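You operate a simulated robot arm through the tools that you are given. There is no shell and no other tool.

You run a simulated robot arm. Do the job below in one go: nothing can be reset, and whatever is moved stays where it is left.

TASK
Swap the cracked bead on the short rod for a sound one of its colour.
Fine: the cracked bead goes in the scrap pot; the strand keeps its order and gets its grey cap back.

It is judged by the outcome, as a careful person would: the job done as asked, and still so three seconds after it is handed in. It fails if anything else is knocked over, pushed out of place, dropped, spilled or broken. Lids that push on must go on centred and level and be pressed home; caps that screw on are set level and turned clockwise until they are tight.

THE ROBOT
A 6-joint arm with a two-finger parallel gripper, fixed in place. Base frame: the origin is on the floor under the middle of its stand, x ahead of it, y to its left, z up; the work surface is at about z = 80. Readings come in cm, degrees, newtons and seconds.
With the tool pointing down near the work surface it reaches from about 32 to 82 cm from the base axis. Its first joint turns from -166.0 to 166.0 degrees. Payload 3.43 kg.
Tool frame: the origin (TCP) lies between the finger pads and is the grasp point; the fingertips stand 3.4 cm ahead of it; z points along the fingers, y is the line along which they close. Largest opening 12.8 cm; finger width 2.4, thickness 1.2; the body of the gripper, 4.8 by 13 cm, starts 9.6 cm behind the TCP.
Orientation is that of the tool frame in the base frame, as [roll, pitch, yaw] about the fixed x, y, z axes, in that order (R = Rz(yaw) Ry(pitch) Rx(roll)). With the fingers straight down and closing along the base's y, the tool's x points along the base's -x, its y along +y and its z along -z.

THE INTERFACE
- The arm moves only by the tool jog_arm. Its argument "deltas" is text: rows parted by semicolons, each of 7 numbers parted by spaces: the shift along the tool's x, y, z in cm, then the turn, a rotation vector about the tool's x, y, z in degrees, then the finger opening in cm, from 0 to 12.8. In form: tx ty tz wx wy wz jaw; .... A call has 1 to 20 rows; each row is the pose to reach, as a shift and turn from the pose commanded when the call began, along the tool's axes at that moment. Rows are played at 5 a second. More than 5 cm and 8.6 degrees between two rows, or a gripper value outside its range, and nothing of the call is played. A pose out of reach is approached as far as the arm can. The call stops where the force on the tool passes 40 N (or 10 N more than at its start, if that is more) or the arm is blocked; 0.2 s more then pass. Each finger travels about 4.5 cm/s and halts on what it meets, pressing with about 22 N; the grip force reading is that of the motor and also rises with nothing between the fingers. The clock runs only during rows and for 0.2 s after the last one: add rows that repeat a pose to give the fingers time. It gives the time, the measured TCP pose, the force on the tool (base axes), the opening and the grip force at its end, in the units of the frame above (readings bear some noise), with the torque about the TCP (base axes, N m) and any sound that the robot's microphone picked up.
- Cameras (640 x 400 px; columns grow to the right, rows downward): "scene" is fixed at [22.08, -50.56, 152.62]; the picture's right is [0.95, -0.31, 0.00], its down [-0.18, -0.55, -0.82] and it looks along [0.25, 0.78, -0.57] (base axes); focal length 328 px, centre (320, 200). "wrist" rides on the gripper at [7.6, -1.1, -16] in the tool frame; the picture's right is [0.15, 0.99, 0.00], its down [-0.88, 0.13, -0.46] and it looks along [-0.45, 0.07, 0.89] (tool axes); focal length 234 px, centre (320, 200). There is no depth. A picture from a camera that has moved, and an enlarged one, comes with that camera's place and axes in the base frame and with its lens. The place of the scene camera against the robot may be out by one fixed shift of up to 1.8 cm in any direction.
- get_image(camera): a new picture of that camera. The clock stands still meanwhile.
- zoom(camera, box): a new picture of the part [left, top, right, bottom] of that camera's present view, enlarged. The clock stands still meanwhile.
- finish_job(): hands the job in; it is judged then, once.

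Nothing tells you positions but the pictures and the camera data. Unless the task says otherwise, let go and move clear before handing in.

The tools are called after "Request:" as a command line: name --argument value ..., lists and objects as JSON in quotes. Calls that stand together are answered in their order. jog_arm: Moves the arm, as the interface text tells. Its arguments: {"type":"object","properties":{"deltas":{"type":"string"}},"required":["deltas"]} The other tools are called the same way: get_image (camera) takes a picture; zoom (camera, box) takes an enlarged picture of a part of a camera's view; finish_job () hands the job in.

At the start:

```text
time: 0.0
eef_pos: [43.31, 17.33, 108.69]
tool_rot: [-179.9, 0.0, -180.0]
wrist_force: [-0.4, 0.2, -0.8]
moment: [0.0, 0.01, -0.01]
opening: 12.81
gripper_force: 0.1
```

scene: 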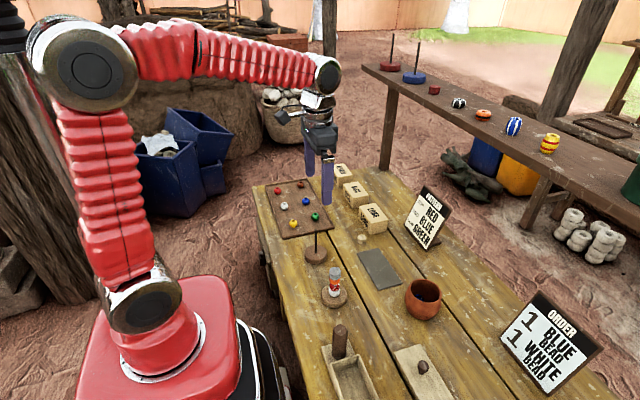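
wrist: 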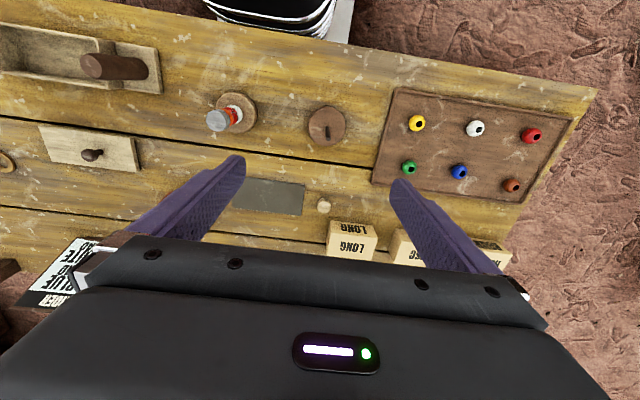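

I see a work table with a bead tray (six beads), a short rod with a strand and grey cap, a taller bare rod, a pot, and other items. I'll zoom in on the details before moving anything.

Request:
zoom --camera "scene" --box '[300, 220, 380, 320]'

Request:
zoom --camera "scene" --box '[250, 160, 410, 270]'

Request:
zoom --camera "scene" --box '[300, 270, 460, 400]'

Request:
zoom --camera "wrist" --box '[180, 70, 360, 180]'

Request:
zoom --camera "wrist" --box '[360, 70, 600, 220]'

Request:
zoom --camera "scene" --box '[380, 170, 640, 400]'

```text
4.00 times, centred on (340, 270) of scene
camera zoom: at [22.08, -50.56, 152.62], right [0.95, -0.31, 0.0], down [-0.18, -0.55, -0.82], along [0.25, 0.78, -0.57], focal length 1312 px, centre (240, -80)
```

zoom: 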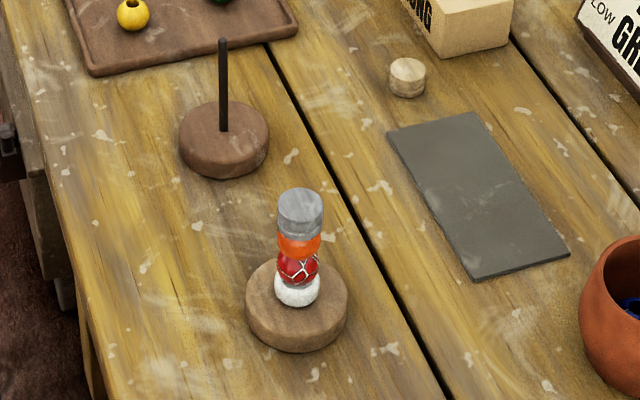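

```text
3.64 times, centred on (330, 215) of scene
camera zoom: at [22.08, -50.56, 152.62], right [0.95, -0.31, 0.0], down [-0.18, -0.55, -0.82], along [0.25, 0.78, -0.57], focal length 1193 px, centre (284, 146)
```

zoom: 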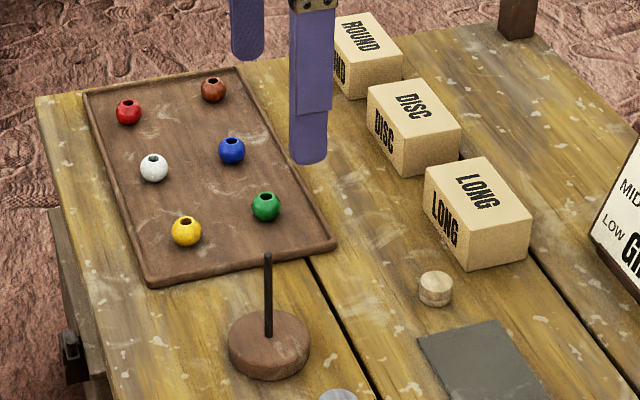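

```text
3.08 times, centred on (380, 335) of scene
camera zoom: at [22.08, -50.56, 152.62], right [0.95, -0.31, 0.0], down [-0.18, -0.55, -0.82], along [0.25, 0.78, -0.57], focal length 1009 px, centre (135, -215)
```

zoom: 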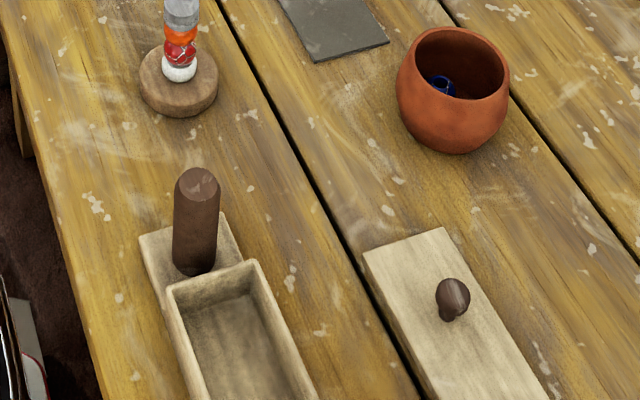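

```text
3.56 times, centred on (270, 125) of wrist
camera zoom: at [35.82, 16.15, 124.56], right [-0.15, 0.99, 0.0], down [0.88, 0.13, 0.46], along [0.45, 0.07, -0.89], focal length 833 px, centre (498, 467)
```

zoom: 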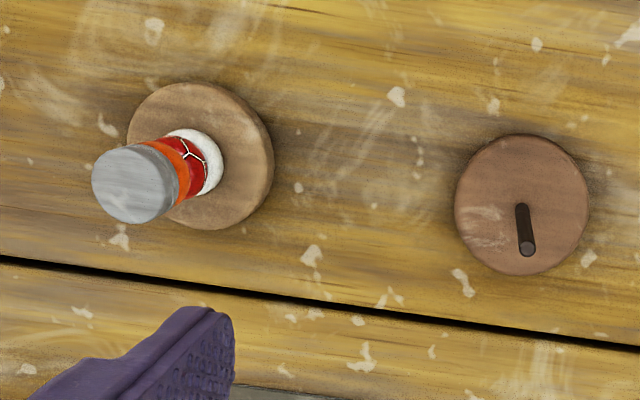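

```text
2.67 times, centred on (480, 145) of wrist
camera zoom: at [35.82, 16.15, 124.56], right [-0.15, 0.99, 0.0], down [0.88, 0.13, 0.46], along [0.45, 0.07, -0.89], focal length 624 px, centre (-107, 347)
```

zoom: 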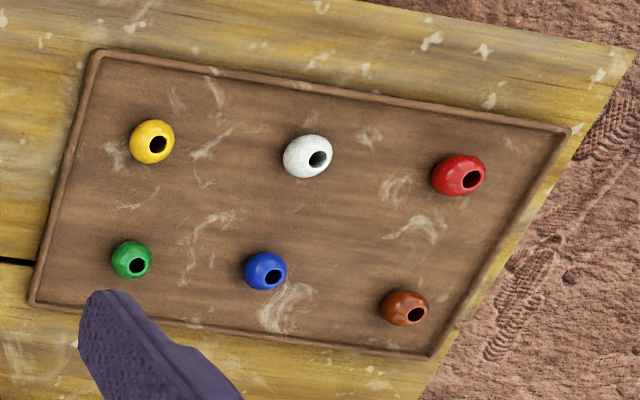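

```text
1.74 times, centred on (510, 285) of scene
camera zoom: at [22.08, -50.56, 152.62], right [0.95, -0.31, 0.0], down [-0.18, -0.55, -0.82], along [0.25, 0.78, -0.57], focal length 570 px, centre (-10, 52)
```

zoom: 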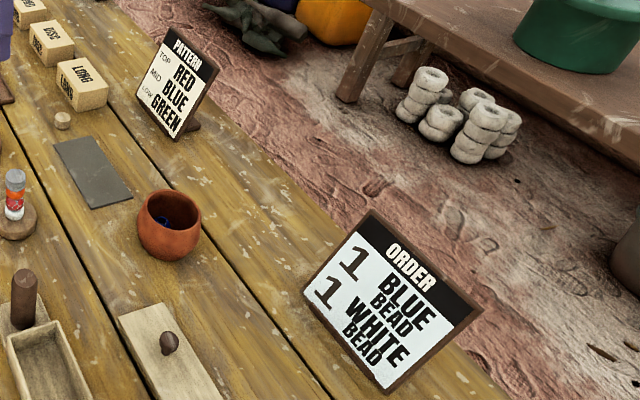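

The short rod carries, from the bottom up, white, a cracked red and orange beads under a grey cap. Its base is near (42.8, 2.6). The clay pot holding a broken blue bead is probably the scrap pot, and a sound red bead sits in the tray. I'll move above the strand for a closer look.

Request:
jog_arm --deltas "0 -3 0 0 0 0 12.8; 0 -6 0 0 0 0 12.8; 0 -9 0 0 0 0 12.8; 0 -12 0 0 0 0 12.8; 0 -14.7 0 0 0 0 12.8; 0 -14.7 2 0 0 0 12.8; 0 -14.7 4 0 0 0 12.8; 0 -14.7 4 0 0 0 12.8"

Request:
get_image --camera "wrist"

Request:
get_image --camera "scene"

```text
time: 1.8
eef_pos: [43.32, 2.64, 104.68]
tool_rot: [-180.0, 0.0, -180.0]
wrist_force: [-0.3, 0.2, 0.3]
moment: [0.02, -0.01, 0.02]
opening: 12.77
gripper_force: 0.0
```

```text
taken
camera wrist: at [35.79, 1.46, 120.53], right [-0.15, 0.99, 0.0], down [0.88, 0.13, 0.46], along [0.45, 0.07, -0.89], focal length 234 px, centre (320, 200)
```

wrist: 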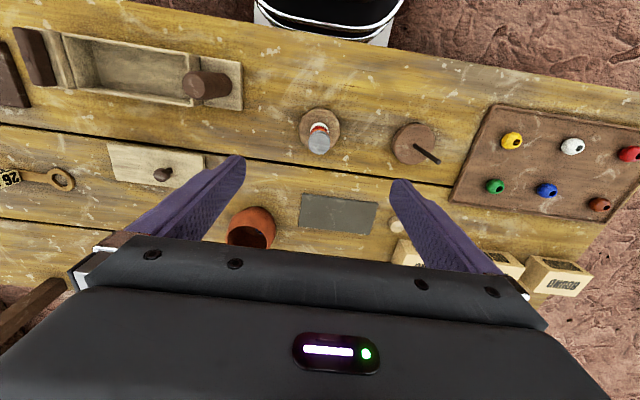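

```text
taken
```

scene: 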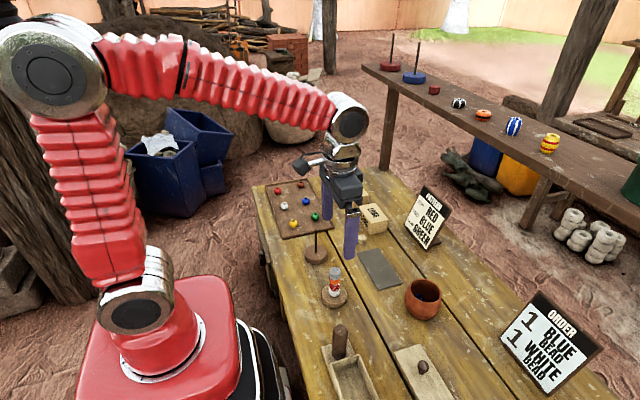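

The strand is now near the middle of the wrist view. I'll zoom in for precise positions of the cap, base and rod.

Request:
zoom --camera "wrist" --box '[270, 90, 370, 170]'

Request:
zoom --camera "wrist" --box '[200, 180, 440, 280]'

Request:
zoom --camera "scene" --box '[310, 255, 360, 315]'

Request:
zoom --camera "scene" --box '[395, 265, 455, 325]'

```text
5.00 times, centred on (320, 130) of wrist
camera zoom: at [35.79, 1.46, 120.53], right [-0.15, 0.99, 0.0], down [0.88, 0.13, 0.46], along [0.45, 0.07, -0.89], focal length 1171 px, centre (320, 550)
```

zoom: 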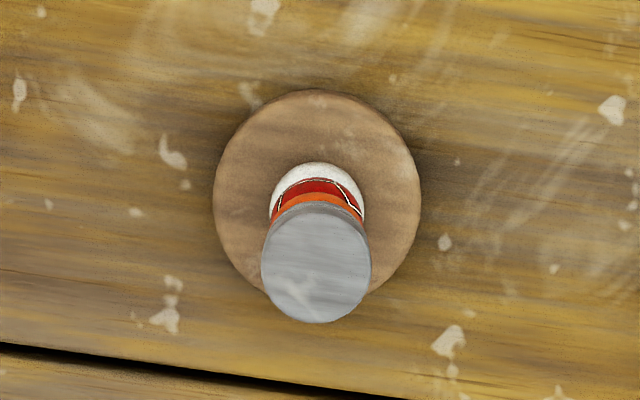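

```text
2.67 times, centred on (320, 230) of wrist
camera zoom: at [35.79, 1.46, 120.53], right [-0.15, 0.99, 0.0], down [0.88, 0.13, 0.46], along [0.45, 0.07, -0.89], focal length 624 px, centre (320, 120)
```

zoom: 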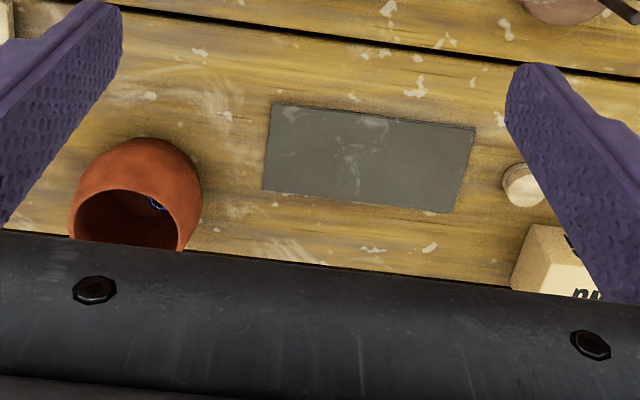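

```text
6.67 times, centred on (335, 285) of scene
camera zoom: at [22.08, -50.56, 152.62], right [0.95, -0.31, 0.0], down [-0.18, -0.55, -0.82], along [0.25, 0.78, -0.57], focal length 2187 px, centre (220, -367)
```

zoom: 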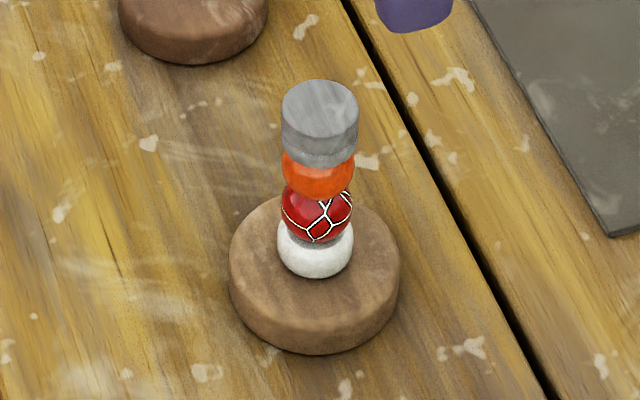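

```text
6.67 times, centred on (425, 295) of scene
camera zoom: at [22.08, -50.56, 152.62], right [0.95, -0.31, 0.0], down [-0.18, -0.55, -0.82], along [0.25, 0.78, -0.57], focal length 2187 px, centre (-380, -433)
```

zoom: 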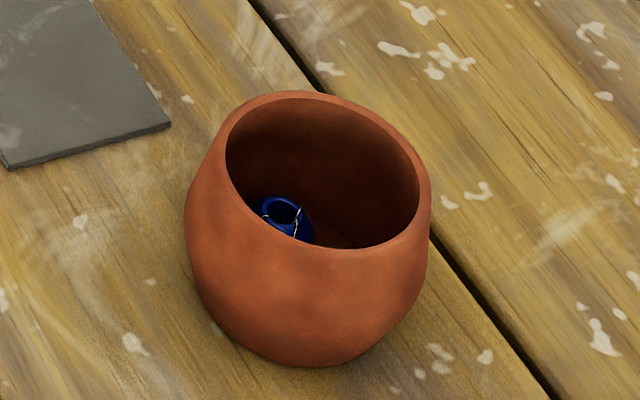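

The cap top is at about z=90.5 and the rod axis at about (42.75, 2.45). I'll zoom in further on the strand to get the bead boundaries and heights.

Request:
zoom --camera "scene" --box '[322, 264, 350, 312]'

Request:
zoom --camera "scene" --box '[324, 264, 348, 284]'

Request:
zoom --camera "wrist" --box '[300, 120, 340, 160]'

```text
8.33 times, centred on (336, 288) of scene
camera zoom: at [22.08, -50.56, 152.62], right [0.95, -0.31, 0.0], down [-0.18, -0.55, -0.82], along [0.25, 0.78, -0.57], focal length 2734 px, centre (187, -533)
```

zoom: 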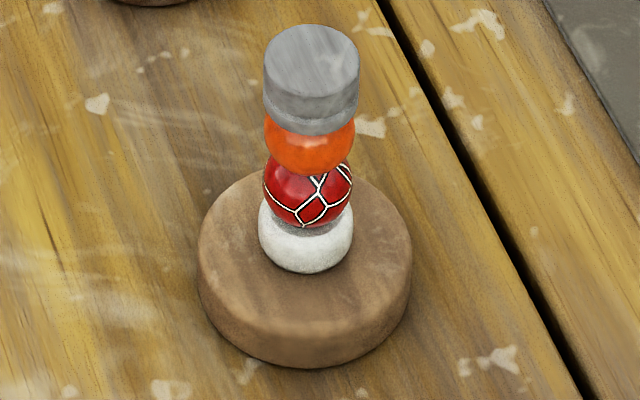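

```text
16.00 times, centred on (336, 274) of scene
camera zoom: at [22.08, -50.56, 152.62], right [0.95, -0.31, 0.0], down [-0.18, -0.55, -0.82], along [0.25, 0.78, -0.57], focal length 5249 px, centre (64, -984)
```

zoom: 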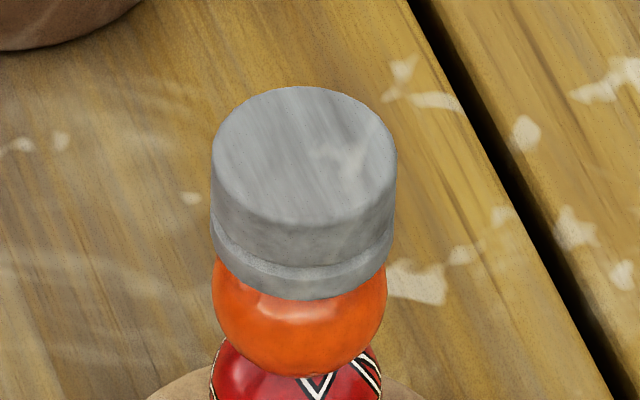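

```text
10.00 times, centred on (320, 140) of wrist
camera zoom: at [35.79, 1.46, 120.53], right [-0.15, 0.99, 0.0], down [0.88, 0.13, 0.46], along [0.45, 0.07, -0.89], focal length 2342 px, centre (320, 800)
```

zoom: 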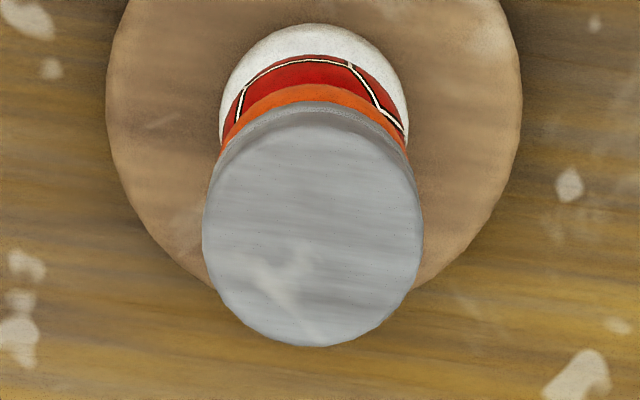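

The cap is about 1.7 cm high and 2.9 cm wide, and the beads are about 2.8 cm wide and 2.3 cm tall. I'll lower part-way, centred on the rod axis, with the jaws at a moderate opening, then look again.

Request:
jog_arm --deltas "0.3 -0.1 2 0 0 0 11; 0.57 -0.19 4 0 0 0 9; 0.57 -0.19 6 0 0 0 7; 0.57 -0.19 8 0 0 0 7; 0.57 -0.19 9.7 0 0 0 7; 0.57 -0.19 9.7 0 0 0 7; 0.57 -0.19 9.7 0 0 0 7"

Request:
get_image --camera "wrist"

Request:
zoom --camera "scene" --box '[300, 220, 380, 310]'

```text
time: 3.4
eef_pos: [42.77, 2.37, 94.93]
tool_rot: [179.9, 0.1, 180.0]
wrist_force: [0.4, 0.1, 0.9]
moment: [-0.01, 0.01, 0.02]
opening: 6.99
gripper_force: 0.0
```

```text
taken
camera wrist: at [35.23, 1.24, 110.75], right [-0.15, 0.99, 0.0], down [0.88, 0.13, 0.46], along [0.45, 0.07, -0.89], focal length 234 px, centre (320, 200)
```

wrist: 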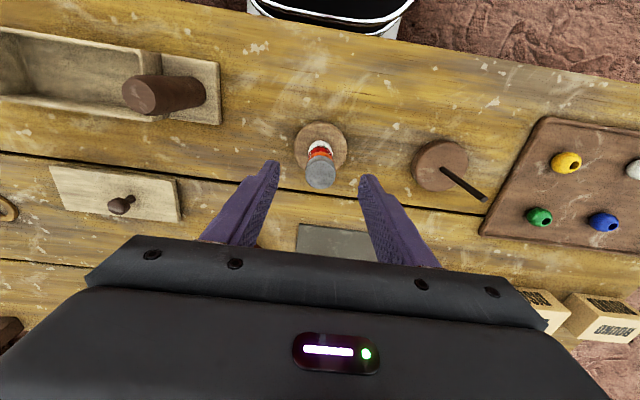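

```text
4.44 times, centred on (340, 265) of scene
camera zoom: at [22.08, -50.56, 152.62], right [0.95, -0.31, 0.0], down [-0.18, -0.55, -0.82], along [0.25, 0.78, -0.57], focal length 1458 px, centre (231, -89)
```

zoom: 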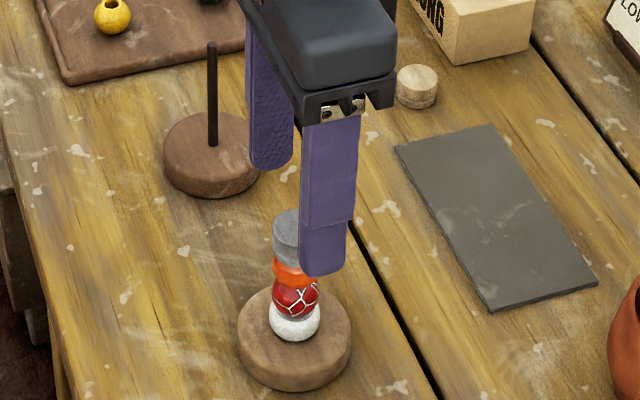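

Request:
zoom --camera "wrist" --box '[260, 110, 380, 200]'

Request:
zoom --camera "wrist" --box '[300, 150, 340, 190]'

```text
4.44 times, centred on (320, 155) of wrist
camera zoom: at [35.23, 1.24, 110.75], right [-0.15, 0.99, 0.0], down [0.88, 0.13, 0.46], along [0.45, 0.07, -0.89], focal length 1041 px, centre (320, 400)
```

zoom: 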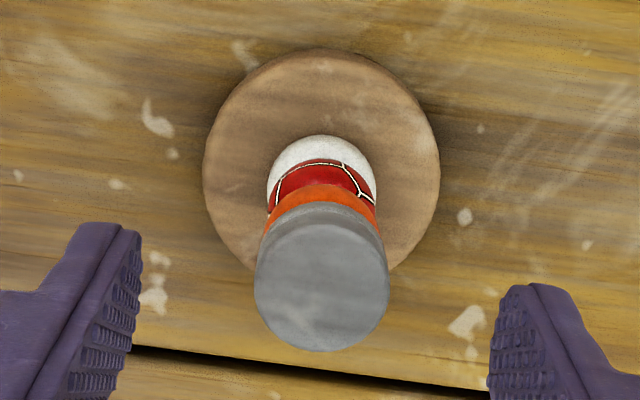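

```text
10.00 times, centred on (320, 170) of wrist
camera zoom: at [35.23, 1.24, 110.75], right [-0.15, 0.99, 0.0], down [0.88, 0.13, 0.46], along [0.45, 0.07, -0.89], focal length 2342 px, centre (320, 500)
```

zoom: 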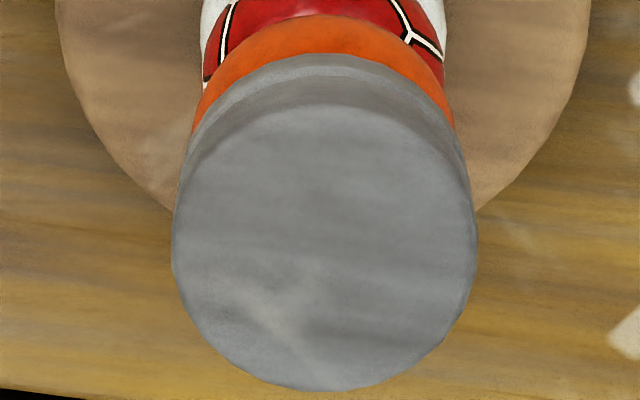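

From two views the cap top is at z≈90.2, centred at about (43.0, 2.46), with a diameter of about 2.86 cm. I'll centre on it, lower so the fingertips reach z≈88.8, and narrow the jaws to 4 cm before closing.

Request:
jog_arm --deltas "-0.27 0.06 0 0 0 0 7; -0.27 0.06 1 0 0 0 6; -0.27 0.06 2 0 0 0 5; -0.27 0.06 2.75 0 0 0 4.2; -0.27 0.06 2.75 0 0 0 4.2; -0.27 0.06 2.75 0 0 0 4.2"

Request:
zoom --camera "wrist" --box '[270, 130, 370, 210]'

Request:
zoom --camera "scene" --box '[310, 240, 360, 310]'

```text
time: 4.8
eef_pos: [42.87, 2.44, 92.4]
tool_rot: [-180.0, 0.1, 180.0]
wrist_force: [0.6, 0.5, -0.3]
moment: [-0.01, 0.01, 0.02]
opening: 4.2
gripper_force: 0.0
```

```text
5.00 times, centred on (320, 170) of wrist
camera zoom: at [35.47, 1.3, 108.19], right [-0.15, 0.99, 0.0], down [0.88, 0.13, 0.46], along [0.45, 0.07, -0.89], focal length 1171 px, centre (320, 350)
```

zoom: 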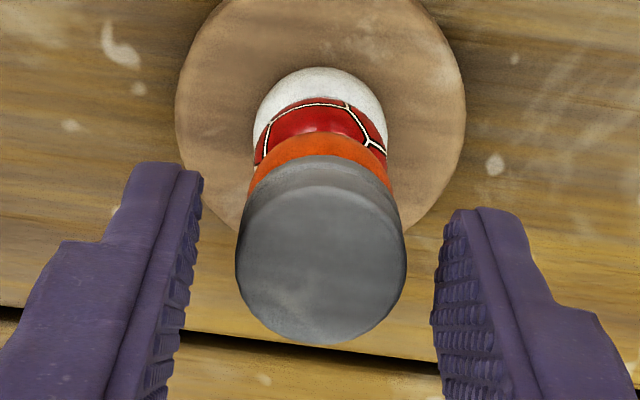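

```text
5.71 times, centred on (335, 275) of scene
camera zoom: at [22.08, -50.56, 152.62], right [0.95, -0.31, 0.0], down [-0.18, -0.55, -0.82], along [0.25, 0.78, -0.57], focal length 1875 px, centre (234, -229)
```

zoom: 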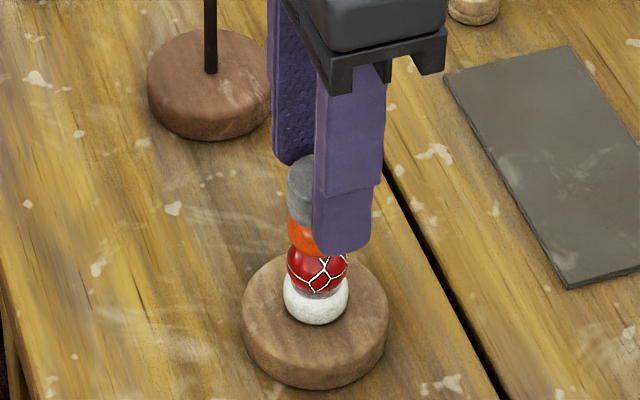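

The fingers straddle the cap, which sits midway between them. I'll close gently on it and check the side force.

Request:
jog_arm --deltas "0 0 0.1 0 0 0 3.6; 0 0 0.15 0 0 0 3.1; 0 0 0.15 0 0 0 2.7; 0 0 0.15 0 0 0 2.0; 0 0 0.15 0 0 0 2.0; 0 0 0.15 0 0 0 2.0"

Request:
zoom --camera "wrist" --box '[270, 130, 370, 210]'

Request:
zoom --camera "scene" --box '[310, 240, 360, 310]'

```text
time: 6.2
eef_pos: [42.98, 2.39, 92.14]
tool_rot: [-179.9, 0.0, -180.0]
wrist_force: [0.5, -0.4, 0.2]
moment: [-0.02, 0.01, 0.01]
opening: 2.76
gripper_force: 22.0
```

```text
5.00 times, centred on (320, 170) of wrist
camera zoom: at [35.5, 1.26, 108.01], right [-0.15, 0.99, 0.0], down [0.88, 0.13, 0.46], along [0.45, 0.07, -0.89], focal length 1171 px, centre (320, 350)
```

zoom: 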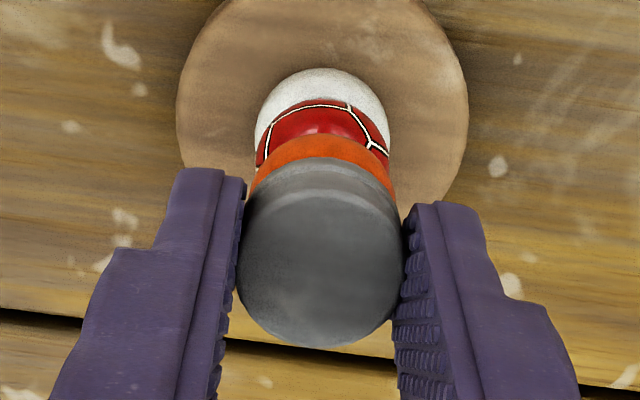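

```text
5.71 times, centred on (335, 275) of scene
camera zoom: at [22.08, -50.56, 152.62], right [0.95, -0.31, 0.0], down [-0.18, -0.55, -0.82], along [0.25, 0.78, -0.57], focal length 1875 px, centre (234, -229)
```

zoom: 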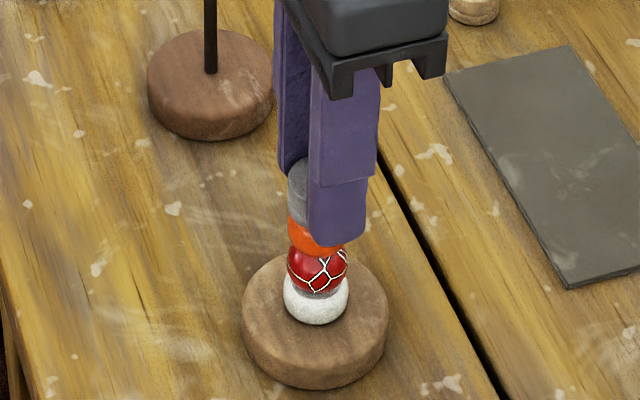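

The cap is held (opening 2.76 cm, almost no side force). I'll lift slowly and watch whether it comes free or drags the rod with it.

Request:
jog_arm --deltas "0 0 -0.1 0 0 0 2.0; 0 0 -0.2 0 0 0 2.0; 0 0 -0.3 0 0 0 2.0; 0 0 -0.3 0 0 0 2.0"

Request:
zoom --camera "scene" --box '[310, 240, 360, 310]'

Request:
zoom --camera "wrist" --box '[270, 130, 370, 210]'

```text
time: 7.2
eef_pos: [43.11, 2.54, 92.48]
tool_rot: [180.0, 0.0, 179.9]
wrist_force: [0.0, -0.2, 0.2]
moment: [0.0, 0.01, 0.01]
opening: 2.74
gripper_force: 21.8
```

```text
5.71 times, centred on (335, 275) of scene
camera zoom: at [22.08, -50.56, 152.62], right [0.95, -0.31, 0.0], down [-0.18, -0.55, -0.82], along [0.25, 0.78, -0.57], focal length 1875 px, centre (234, -229)
```

zoom: 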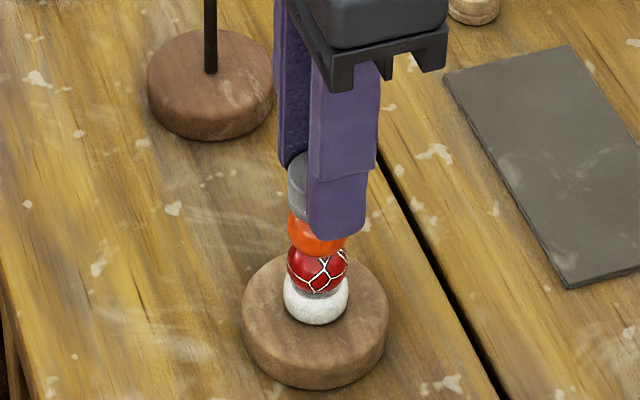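

```text
5.00 times, centred on (320, 170) of wrist
camera zoom: at [35.51, 1.31, 108.31], right [-0.15, 0.99, 0.0], down [0.88, 0.13, 0.46], along [0.45, 0.07, -0.89], focal length 1171 px, centre (320, 350)
```

zoom: 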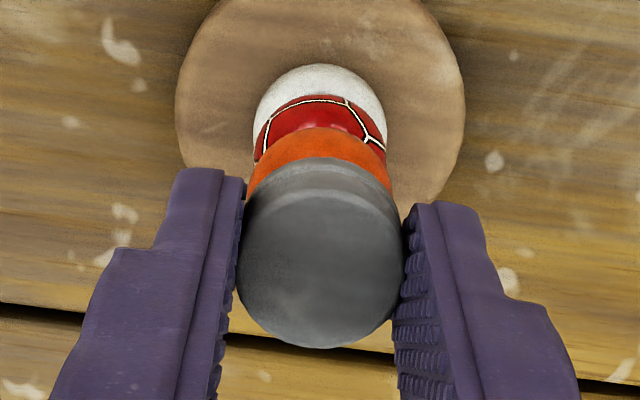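

The cap lifts freely with almost no force, so it just sits on the rod. I'll raise it clear and carry it over to the grey slate (x 55–63, y 1–16) to set it down at about (59, 5).

Request:
jog_arm --deltas "0 0 -1 0 0 0 2.0; 0 0 -2.5 0 0 0 2.0; 0 0 -4.5 0 0 0 2.0; 0 0 -6.5 0 0 0 2.0; 0 0 -8 0 0 0 2.0; -1 0.2 -8 0 0 0 2.0; -3 0.5 -8 0 0 0 2.0; -5.5 1 -8 0 0 0 2.0; -8 1.4 -8 0 0 0 2.0; -10.5 1.8 -8 0 0 0 2.0; -13 2.3 -8 0 0 0 2.0; -15 2.6 -8 0 0 0 2.0; -16 2.8 -8 0 0 0 2.0; -16 2.8 -8 0 0 0 2.0"

Request:
get_image --camera "wrist"

Request:
get_image --camera "scene"

```text
time: 10.2
eef_pos: [59.11, 5.34, 100.33]
tool_rot: [180.0, 0.0, 180.0]
wrist_force: [-0.3, -1.2, 1.1]
moment: [-0.02, 0.0, 0.02]
opening: 2.75
gripper_force: 22.4
```

```text
taken
camera wrist: at [51.6, 4.11, 116.29], right [-0.15, 0.99, 0.0], down [0.88, 0.13, 0.46], along [0.45, 0.07, -0.89], focal length 234 px, centre (320, 200)
```

wrist: 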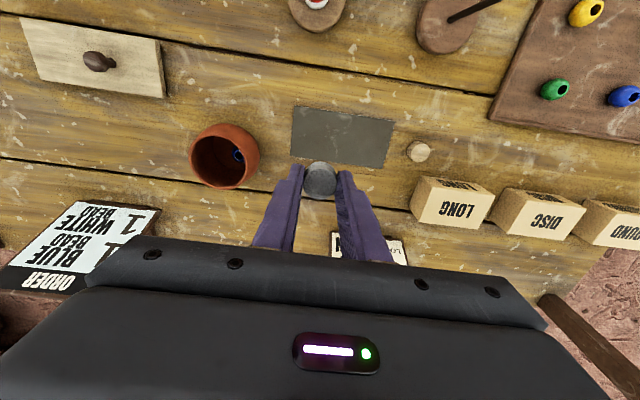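

```text
taken
```

scene: 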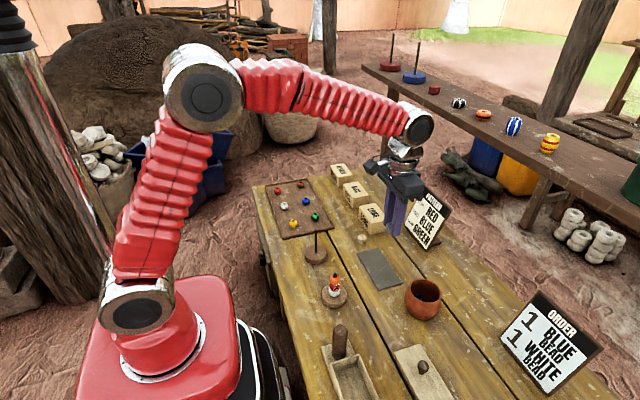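

The cap is over the slate. I'll check the strand to see how the rod looks without its cap, then lower the cap.

Request:
zoom --camera "scene" --box '[320, 264, 352, 312]'

Request:
zoom --camera "scene" --box '[350, 190, 420, 300]'

```text
8.33 times, centred on (336, 288) of scene
camera zoom: at [22.08, -50.56, 152.62], right [0.95, -0.31, 0.0], down [-0.18, -0.55, -0.82], along [0.25, 0.78, -0.57], focal length 2734 px, centre (187, -533)
```

zoom: 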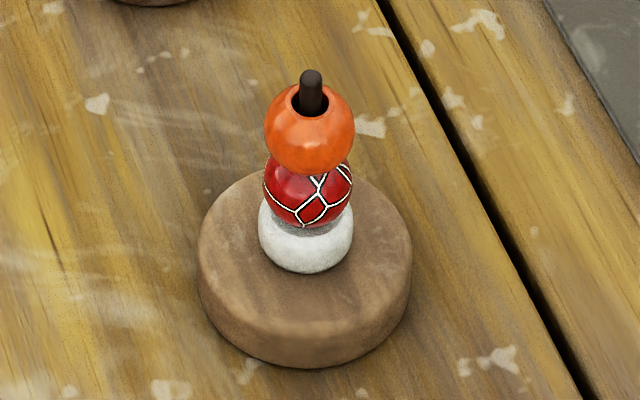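

```text
3.64 times, centred on (385, 245) of scene
camera zoom: at [22.08, -50.56, 152.62], right [0.95, -0.31, 0.0], down [-0.18, -0.55, -0.82], along [0.25, 0.78, -0.57], focal length 1193 px, centre (84, 36)
```

zoom: 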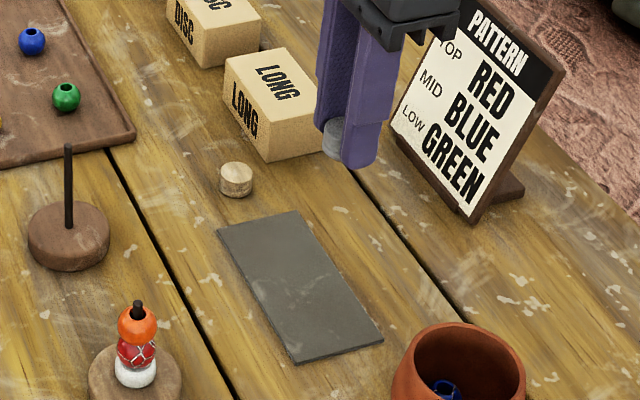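

The rod sticks out about 1 cm above the orange bead, and its hole is clearly wider than the rod. I'll lower the cap to just above the slate.

Request:
jog_arm --deltas "0 0 2 0 0 0 2.0; 0 0 4.5 0 0 0 2.0; 0 0 7 0 0 0 2.0; 0 0 9.5 0 0 0 2.0; 0 0 12 0 0 0 2.0; 0 0 14 0 0 0 2.0; 0 0 15 0 0 0 2.0; 0 0 15.5 0 0 0 2.0; 0 0 15.5 0 0 0 2.0"

Request:
zoom --camera "scene" --box '[340, 220, 440, 310]'

Request:
get_image --camera "wrist"

```text
time: 12.2
eef_pos: [59.04, 5.33, 84.83]
tool_rot: [180.0, 0.0, -180.0]
wrist_force: [0.1, 0.2, -0.7]
moment: [-0.01, -0.04, 0.0]
opening: 2.73
gripper_force: 21.5
```

```text
4.44 times, centred on (390, 265) of scene
camera zoom: at [22.08, -50.56, 152.62], right [0.95, -0.31, 0.0], down [-0.18, -0.55, -0.82], along [0.25, 0.78, -0.57], focal length 1458 px, centre (9, -89)
```

zoom: 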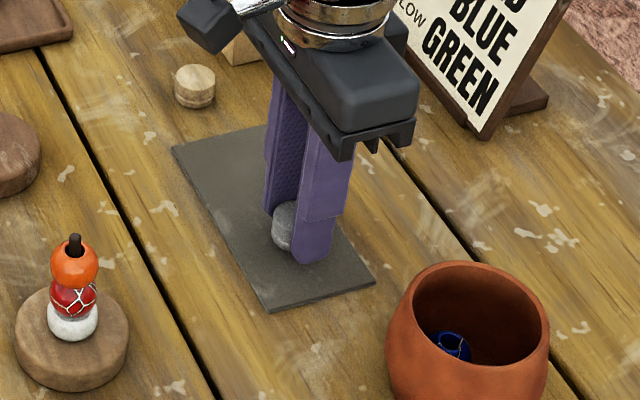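

```text
taken
camera wrist: at [51.5, 4.05, 100.74], right [-0.15, 0.99, 0.0], down [0.88, 0.13, 0.46], along [0.45, 0.07, -0.89], focal length 234 px, centre (320, 200)
```

wrist: 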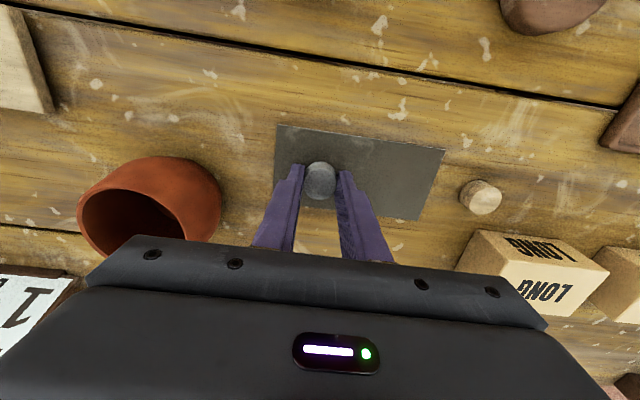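

The cap hangs just above the slate. I'll step down in small increments and watch the vertical force for contact.

Request:
jog_arm --deltas "0 0 0.15 0 0 0 2.0; 0 0 0.3 0 0 0 2.0; 0 0 0.4 0 0 0 2.0; 0 0 0.4 0 0 0 2.0"

```text
time: 13.2
eef_pos: [59.04, 5.27, 84.48]
tool_rot: [179.9, 0.0, -180.0]
wrist_force: [0.3, 0.5, -0.2]
moment: [-0.02, 0.01, -0.03]
opening: 2.76
gripper_force: 22.0
```

No contact yet, so I'll keep going down in small steps.

Request:
jog_arm --deltas "0 0 0.1 0 0 0 2.0; 0 0 0.2 0 0 0 2.0; 0 0 0.2 0 0 0 2.0"

Request:
zoom --camera "scene" --box '[375, 255, 415, 300]'

```text
time: 14.0
eef_pos: [59.03, 5.42, 84.31]
tool_rot: [-179.9, -0.1, 179.9]
wrist_force: [0.3, -0.5, 1.0]
moment: [0.02, -0.04, 0.03]
opening: 2.78
gripper_force: 21.8
```

```text
8.89 times, centred on (395, 278) of scene
camera zoom: at [22.08, -50.56, 152.62], right [0.95, -0.31, 0.0], down [-0.18, -0.55, -0.82], along [0.25, 0.78, -0.57], focal length 2916 px, centre (-347, -489)
```

zoom: 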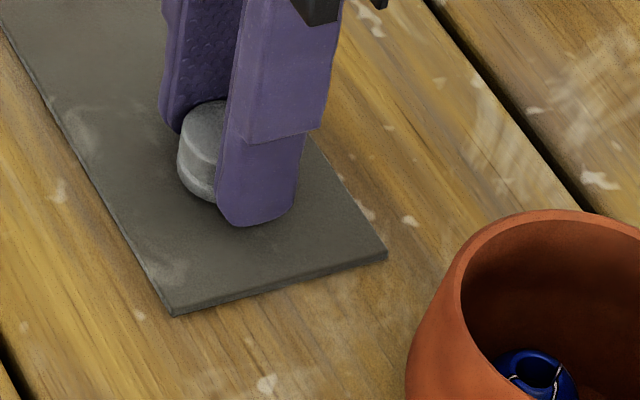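

Request:
jog_arm --deltas "0 0 0.07 0 0 0 2.0; 0 0 0.14 0 0 0 2.0; 0 0 0.14 0 0 0 2.0"

```text
time: 14.8
eef_pos: [59.13, 5.43, 84.04]
tool_rot: [-180.0, 0.0, 179.9]
wrist_force: [-0.7, -0.1, 0.4]
moment: [0.02, 0.03, -0.01]
opening: 2.76
gripper_force: 22.0
```

I still feel no contact at TCP z≈84.1, so I'll continue with small steps.

Request:
jog_arm --deltas "0 0 0.07 0 0 0 2.0; 0 0 0.14 0 0 0 2.0; 0 0 0.14 0 0 0 2.0"

Request:
zoom --camera "scene" --box '[375, 255, 415, 300]'

```text
time: 15.6
eef_pos: [59.15, 5.31, 84.07]
tool_rot: [-180.0, 0.0, 180.0]
wrist_force: [-0.7, 0.1, 11.2]
moment: [-0.01, 0.02, 0.01]
opening: 2.75
gripper_force: 21.8
```

```text
8.89 times, centred on (395, 278) of scene
camera zoom: at [22.08, -50.56, 152.62], right [0.95, -0.31, 0.0], down [-0.18, -0.55, -0.82], along [0.25, 0.78, -0.57], focal length 2916 px, centre (-347, -489)
```

zoom: 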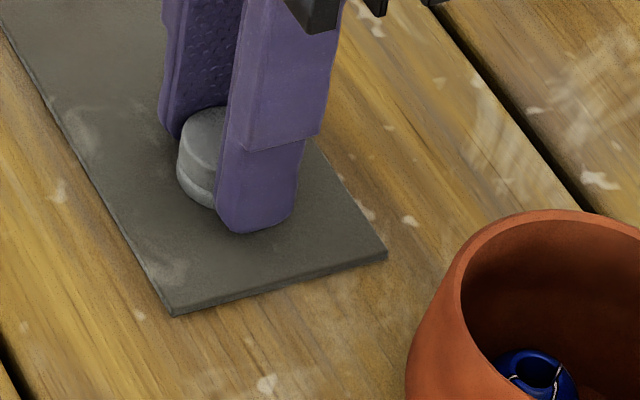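

There is contact at 11 N, so the cap is standing on the slate. I'll ease off a little, open the jaws, and lift straight up.

Request:
jog_arm --deltas "0 0 -0.06 0 0 0 2.0; 0 0 -0.06 0 0 0 3.2; 0 0 -0.06 0 0 0 4.0; 0 0 -0.06 0 0 0 4.6; 0 0 -0.06 0 0 0 4.6; 0 0 -0.06 0 0 0 4.6"

Request:
zoom --camera "wrist" --box '[270, 130, 370, 210]'

Request:
zoom --camera "scene" --box '[375, 255, 415, 300]'

```text
time: 17.0
eef_pos: [59.05, 5.27, 84.18]
tool_rot: [-179.9, 0.0, 179.9]
wrist_force: [0.0, 0.4, 0.0]
moment: [0.01, -0.01, 0.0]
opening: 4.64
gripper_force: 0.1
```

```text
5.00 times, centred on (320, 170) of wrist
camera zoom: at [51.52, 4.11, 99.95], right [-0.15, 0.99, 0.0], down [0.88, 0.13, 0.46], along [0.45, 0.07, -0.89], focal length 1171 px, centre (320, 350)
```

zoom: 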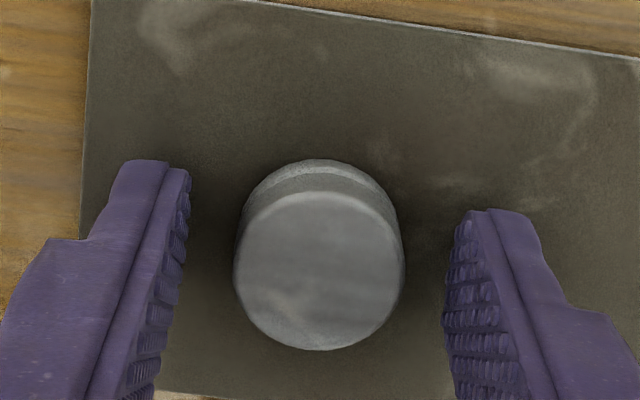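

```text
8.89 times, centred on (395, 278) of scene
camera zoom: at [22.08, -50.56, 152.62], right [0.95, -0.31, 0.0], down [-0.18, -0.55, -0.82], along [0.25, 0.78, -0.57], focal length 2916 px, centre (-347, -489)
```

zoom: 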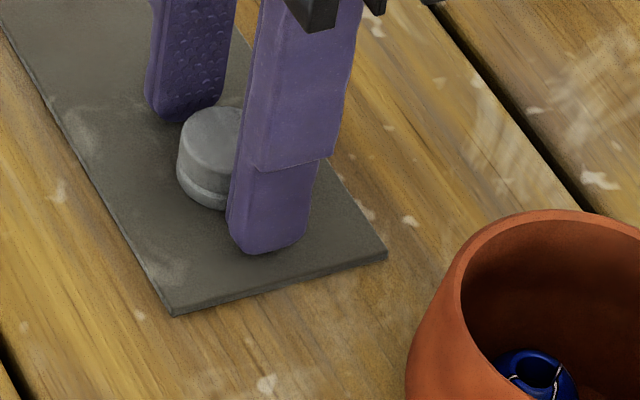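

The cap stands upright on the slate, centred between the fingers. I'll go back over the rod at the same x,y to take the orange bead.

Request:
jog_arm --deltas "0 0 -1.5 0 0 0 4.6; 0 0 -4 0 0 0 4.6; 0 0 -7 0 0 0 4.6; 0 0 -10 0 0 0 4.6; 0 0 -13 0 0 0 4.6; 0 0 -15.5 0 0 0 4.6; 0 0 -16.32 0 0 0 4.6; 2 -0.4 -16.32 0 0 0 4.6; 5 -0.9 -16.32 0 0 0 4.6; 8 -1.4 -16.32 0 0 0 4.6; 11 -1.9 -16.32 0 0 0 4.6; 14 -2.5 -16.32 0 0 0 4.6; 16 -2.8 -16.32 0 0 0 4.6; 16 -2.8 -15.3 0 0 0 4.6; 16 -2.8 -13.5 0 0 0 4.6; 16 -2.8 -12 0 0 0 4.6; 16 -2.8 -11 0 0 0 4.6; 16 -2.8 -11 0 0 0 4.6"

Request:
zoom --camera "wrist" --box '[270, 130, 370, 210]'

Request:
zoom --camera "scene" --box '[310, 240, 420, 310]'

```text
time: 20.8
eef_pos: [42.83, 2.55, 95.17]
tool_rot: [179.9, 0.0, -180.0]
wrist_force: [-0.3, 0.0, 0.2]
moment: [0.0, 0.01, 0.06]
opening: 4.6
gripper_force: 0.0
```

```text
5.00 times, centred on (320, 170) of wrist
camera zoom: at [35.39, 1.36, 111.0], right [-0.15, 0.99, 0.0], down [0.88, 0.13, 0.46], along [0.45, 0.07, -0.89], focal length 1171 px, centre (320, 350)
```

zoom: 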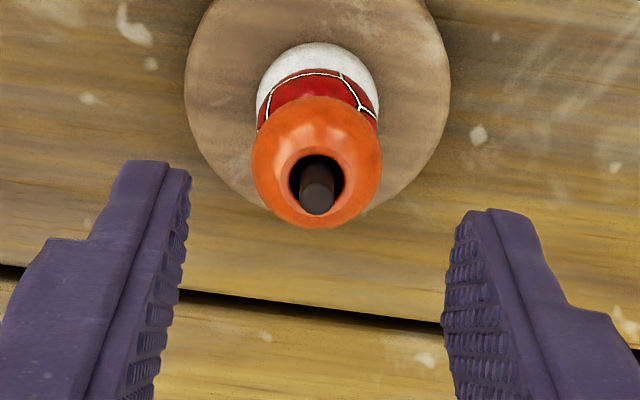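

```text
5.71 times, centred on (365, 275) of scene
camera zoom: at [22.08, -50.56, 152.62], right [0.95, -0.31, 0.0], down [-0.18, -0.55, -0.82], along [0.25, 0.78, -0.57], focal length 1875 px, centre (63, -229)
```

zoom: 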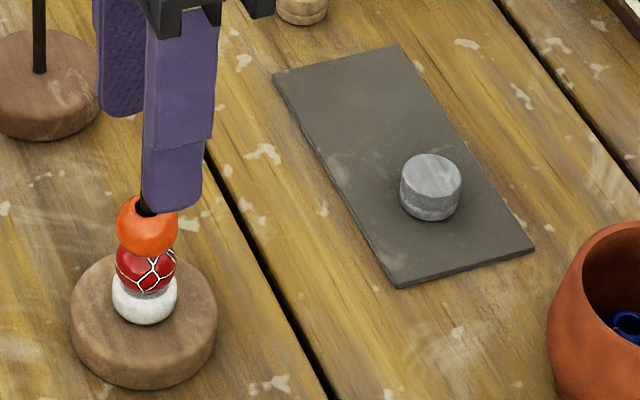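

The rod and orange bead line up with the tool axis (bead at about (43.06, 2.46)). I'll lower until the tips are just below the orange bead's equator, and check before closing.

Request:
jog_arm --deltas "0 0 1.5 0 0 0 4.6; 0 0 3 0 0 0 4.6; 0 0 4.2 0 0 0 4.4; 0 0 5 0 0 0 4.2; 0 0 5.28 0 0 0 4.2; 0 0 5.28 0 0 0 4.2"

Request:
zoom --camera "wrist" --box '[270, 130, 370, 210]'

Request:
zoom --camera "scene" --box '[320, 264, 352, 312]'

```text
time: 22.2
eef_pos: [42.92, 2.46, 89.92]
tool_rot: [180.0, 0.0, -180.0]
wrist_force: [0.2, 0.4, -0.1]
moment: [0.02, -0.03, -0.01]
opening: 4.18
gripper_force: 0.0
```

```text
5.00 times, centred on (320, 170) of wrist
camera zoom: at [35.47, 1.35, 105.74], right [-0.15, 0.99, 0.0], down [0.88, 0.13, 0.46], along [0.45, 0.07, -0.89], focal length 1171 px, centre (320, 350)
```

zoom: 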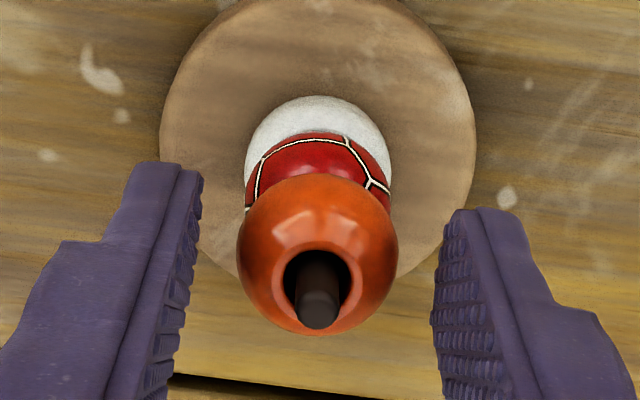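

```text
8.33 times, centred on (336, 288) of scene
camera zoom: at [22.08, -50.56, 152.62], right [0.95, -0.31, 0.0], down [-0.18, -0.55, -0.82], along [0.25, 0.78, -0.57], focal length 2734 px, centre (187, -533)
```

zoom: 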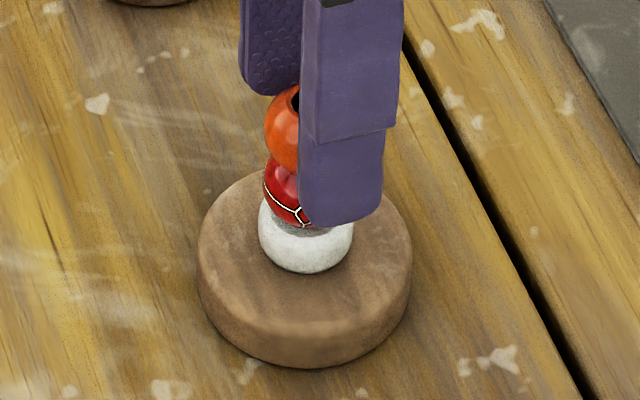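

The tips sit at about z=86.5, just below the orange bead's equator and above the red one. I'll close on the orange bead.

Request:
jog_arm --deltas "0 0 0 0 0 0 3.6; 0 0 0 0 0 0 3.1; 0 0 0 0 0 0 2.7; 0 0 0 0 0 0 2.0; 0 0 0 0 0 0 2.0; 0 0 0 0 0 0 2.0"

Request:
zoom --camera "wrist" --box '[270, 130, 370, 210]'

Request:
zoom --camera "scene" --box '[320, 264, 352, 312]'

```text
time: 23.6
eef_pos: [42.95, 2.49, 89.83]
tool_rot: [180.0, 0.0, 180.0]
wrist_force: [-1.1, -0.4, -0.4]
moment: [0.0, -0.02, 0.04]
opening: 2.65
gripper_force: 22.0
```

```text
5.00 times, centred on (320, 170) of wrist
camera zoom: at [35.47, 1.35, 105.76], right [-0.15, 0.99, 0.0], down [0.88, 0.13, 0.46], along [0.45, 0.07, -0.89], focal length 1171 px, centre (320, 350)
```

zoom: 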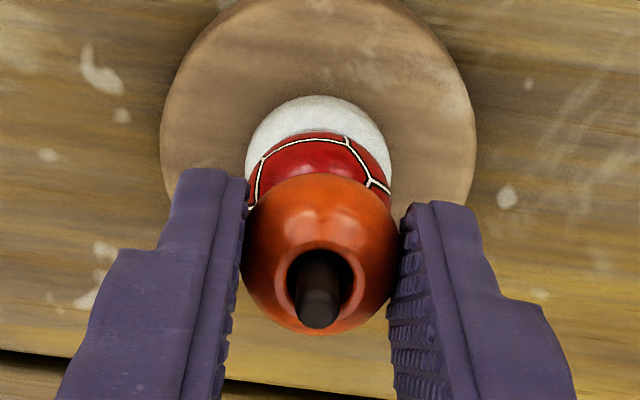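

```text
8.33 times, centred on (336, 288) of scene
camera zoom: at [22.08, -50.56, 152.62], right [0.95, -0.31, 0.0], down [-0.18, -0.55, -0.82], along [0.25, 0.78, -0.57], focal length 2734 px, centre (187, -533)
```

zoom: 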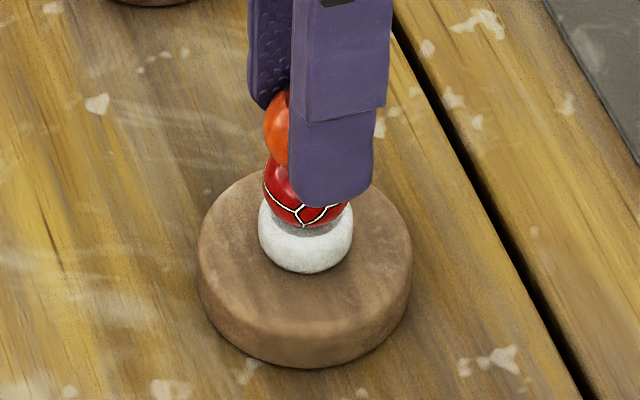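

The orange bead is held at an opening of 2.65 cm. I'll lift it gently and check that only it rises.

Request:
jog_arm --deltas "0 0 -0.2 0 0 0 2.0; 0 0 -0.5 0 0 0 2.0; 0 0 -0.8 0 0 0 2.0; 0 0 -0.8 0 0 0 2.0"

Request:
zoom --camera "scene" --box '[320, 264, 352, 312]'

Request:
zoom --camera "wrist" --box '[270, 130, 370, 210]'

```text
time: 24.6
eef_pos: [43.05, 2.43, 90.56]
tool_rot: [180.0, 0.0, -180.0]
wrist_force: [0.3, 1.1, -0.4]
moment: [-0.02, 0.01, -0.02]
opening: 2.65
gripper_force: 21.9
```

```text
8.33 times, centred on (336, 288) of scene
camera zoom: at [22.08, -50.56, 152.62], right [0.95, -0.31, 0.0], down [-0.18, -0.55, -0.82], along [0.25, 0.78, -0.57], focal length 2734 px, centre (187, -533)
```

zoom: 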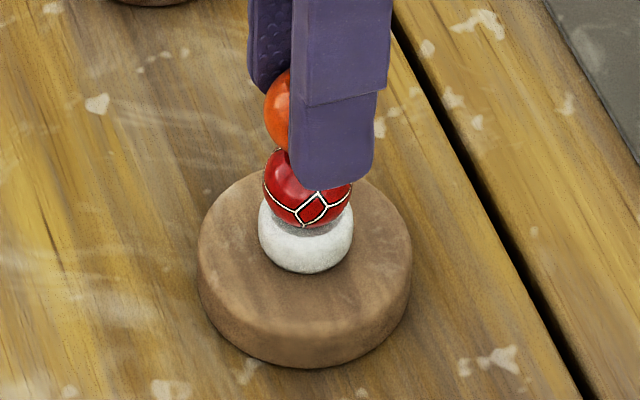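

```text
5.00 times, centred on (320, 170) of wrist
camera zoom: at [35.46, 1.34, 106.52], right [-0.15, 0.99, 0.0], down [0.88, 0.13, 0.46], along [0.45, 0.07, -0.89], focal length 1171 px, centre (320, 350)
```

zoom: 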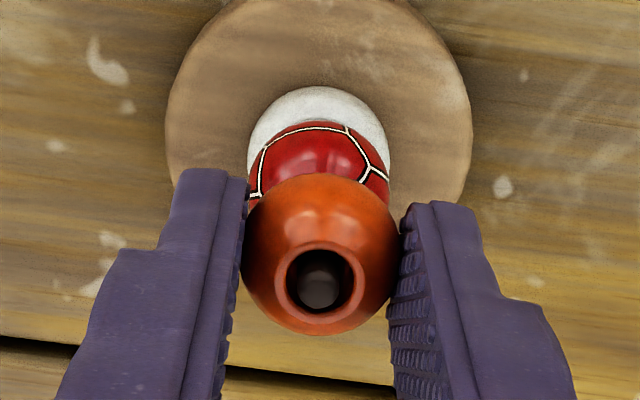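

Only the orange bead rises. I'll carry it to the other end of the slate, near (59, 12), well away from the cap.

Request:
jog_arm --deltas "0 0 -1.5 0 0 0 2.0; 0 0 -4 0 0 0 2.0; 0 0 -7 0 0 0 2.0; 0 0 -9 0 0 0 2.0; 0 0 -9.8 0 0 0 2.0; -2 1 -9.8 0 0 0 2.0; -4.5 2.5 -9.8 0 0 0 2.0; -7 4 -9.8 0 0 0 2.0; -9.5 5.5 -9.8 0 0 0 2.0; -12 7 -9.8 0 0 0 2.0; -14.5 8.5 -9.8 0 0 0 2.0; -16 9.5 -9.8 0 0 0 2.0; -16 9.5 -9 0 0 0 2.0; -16 9.5 -6.5 0 0 0 2.0; -16 9.5 -3.5 0 0 0 2.0; -16 9.5 -0.5 0 0 0 2.0; -16 9.5 2.5 0 0 0 2.0; -16 9.5 4.5 0 0 0 2.0; -16 9.5 5.5 0 0 0 2.0; -16 9.5 5.5 0 0 0 2.0"

Request:
zoom --camera "scene" --box '[340, 220, 440, 310]'

Request:
get_image --camera "wrist"

```text
time: 28.8
eef_pos: [59.15, 11.97, 85.22]
tool_rot: [179.8, 0.0, 180.0]
wrist_force: [0.2, -0.4, -0.2]
moment: [0.0, -0.03, 0.0]
opening: 2.65
gripper_force: 21.6
```

```text
4.44 times, centred on (390, 265) of scene
camera zoom: at [22.08, -50.56, 152.62], right [0.95, -0.31, 0.0], down [-0.18, -0.55, -0.82], along [0.25, 0.78, -0.57], focal length 1458 px, centre (9, -89)
```

zoom: 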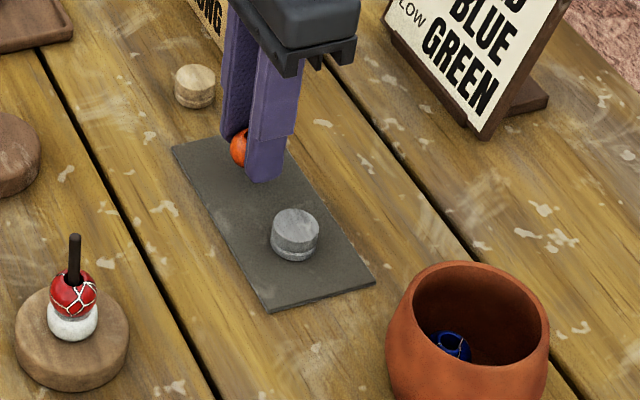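

```text
taken
camera wrist: at [51.62, 10.85, 101.07], right [-0.15, 0.99, 0.0], down [0.88, 0.13, 0.46], along [0.45, 0.07, -0.89], focal length 234 px, centre (320, 200)
```

wrist: 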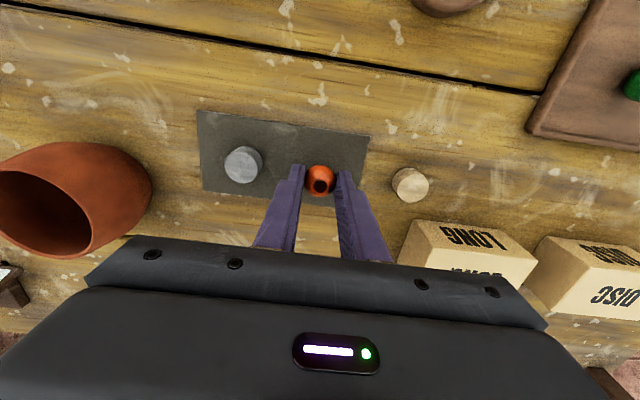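

The bead hangs just over the slate with clear space around it. I'll step down gently.

Request:
jog_arm --deltas "0 0 0.15 0 0 0 2.0; 0 0 0.3 0 0 0 2.0; 0 0 0.45 0 0 0 2.0; 0 0 0.45 0 0 0 2.0"

```text
time: 29.8
eef_pos: [59.11, 12.02, 84.61]
tool_rot: [180.0, 0.0, 180.0]
wrist_force: [-0.5, 0.1, -0.3]
moment: [0.0, -0.03, -0.01]
opening: 2.64
gripper_force: 22.2
```

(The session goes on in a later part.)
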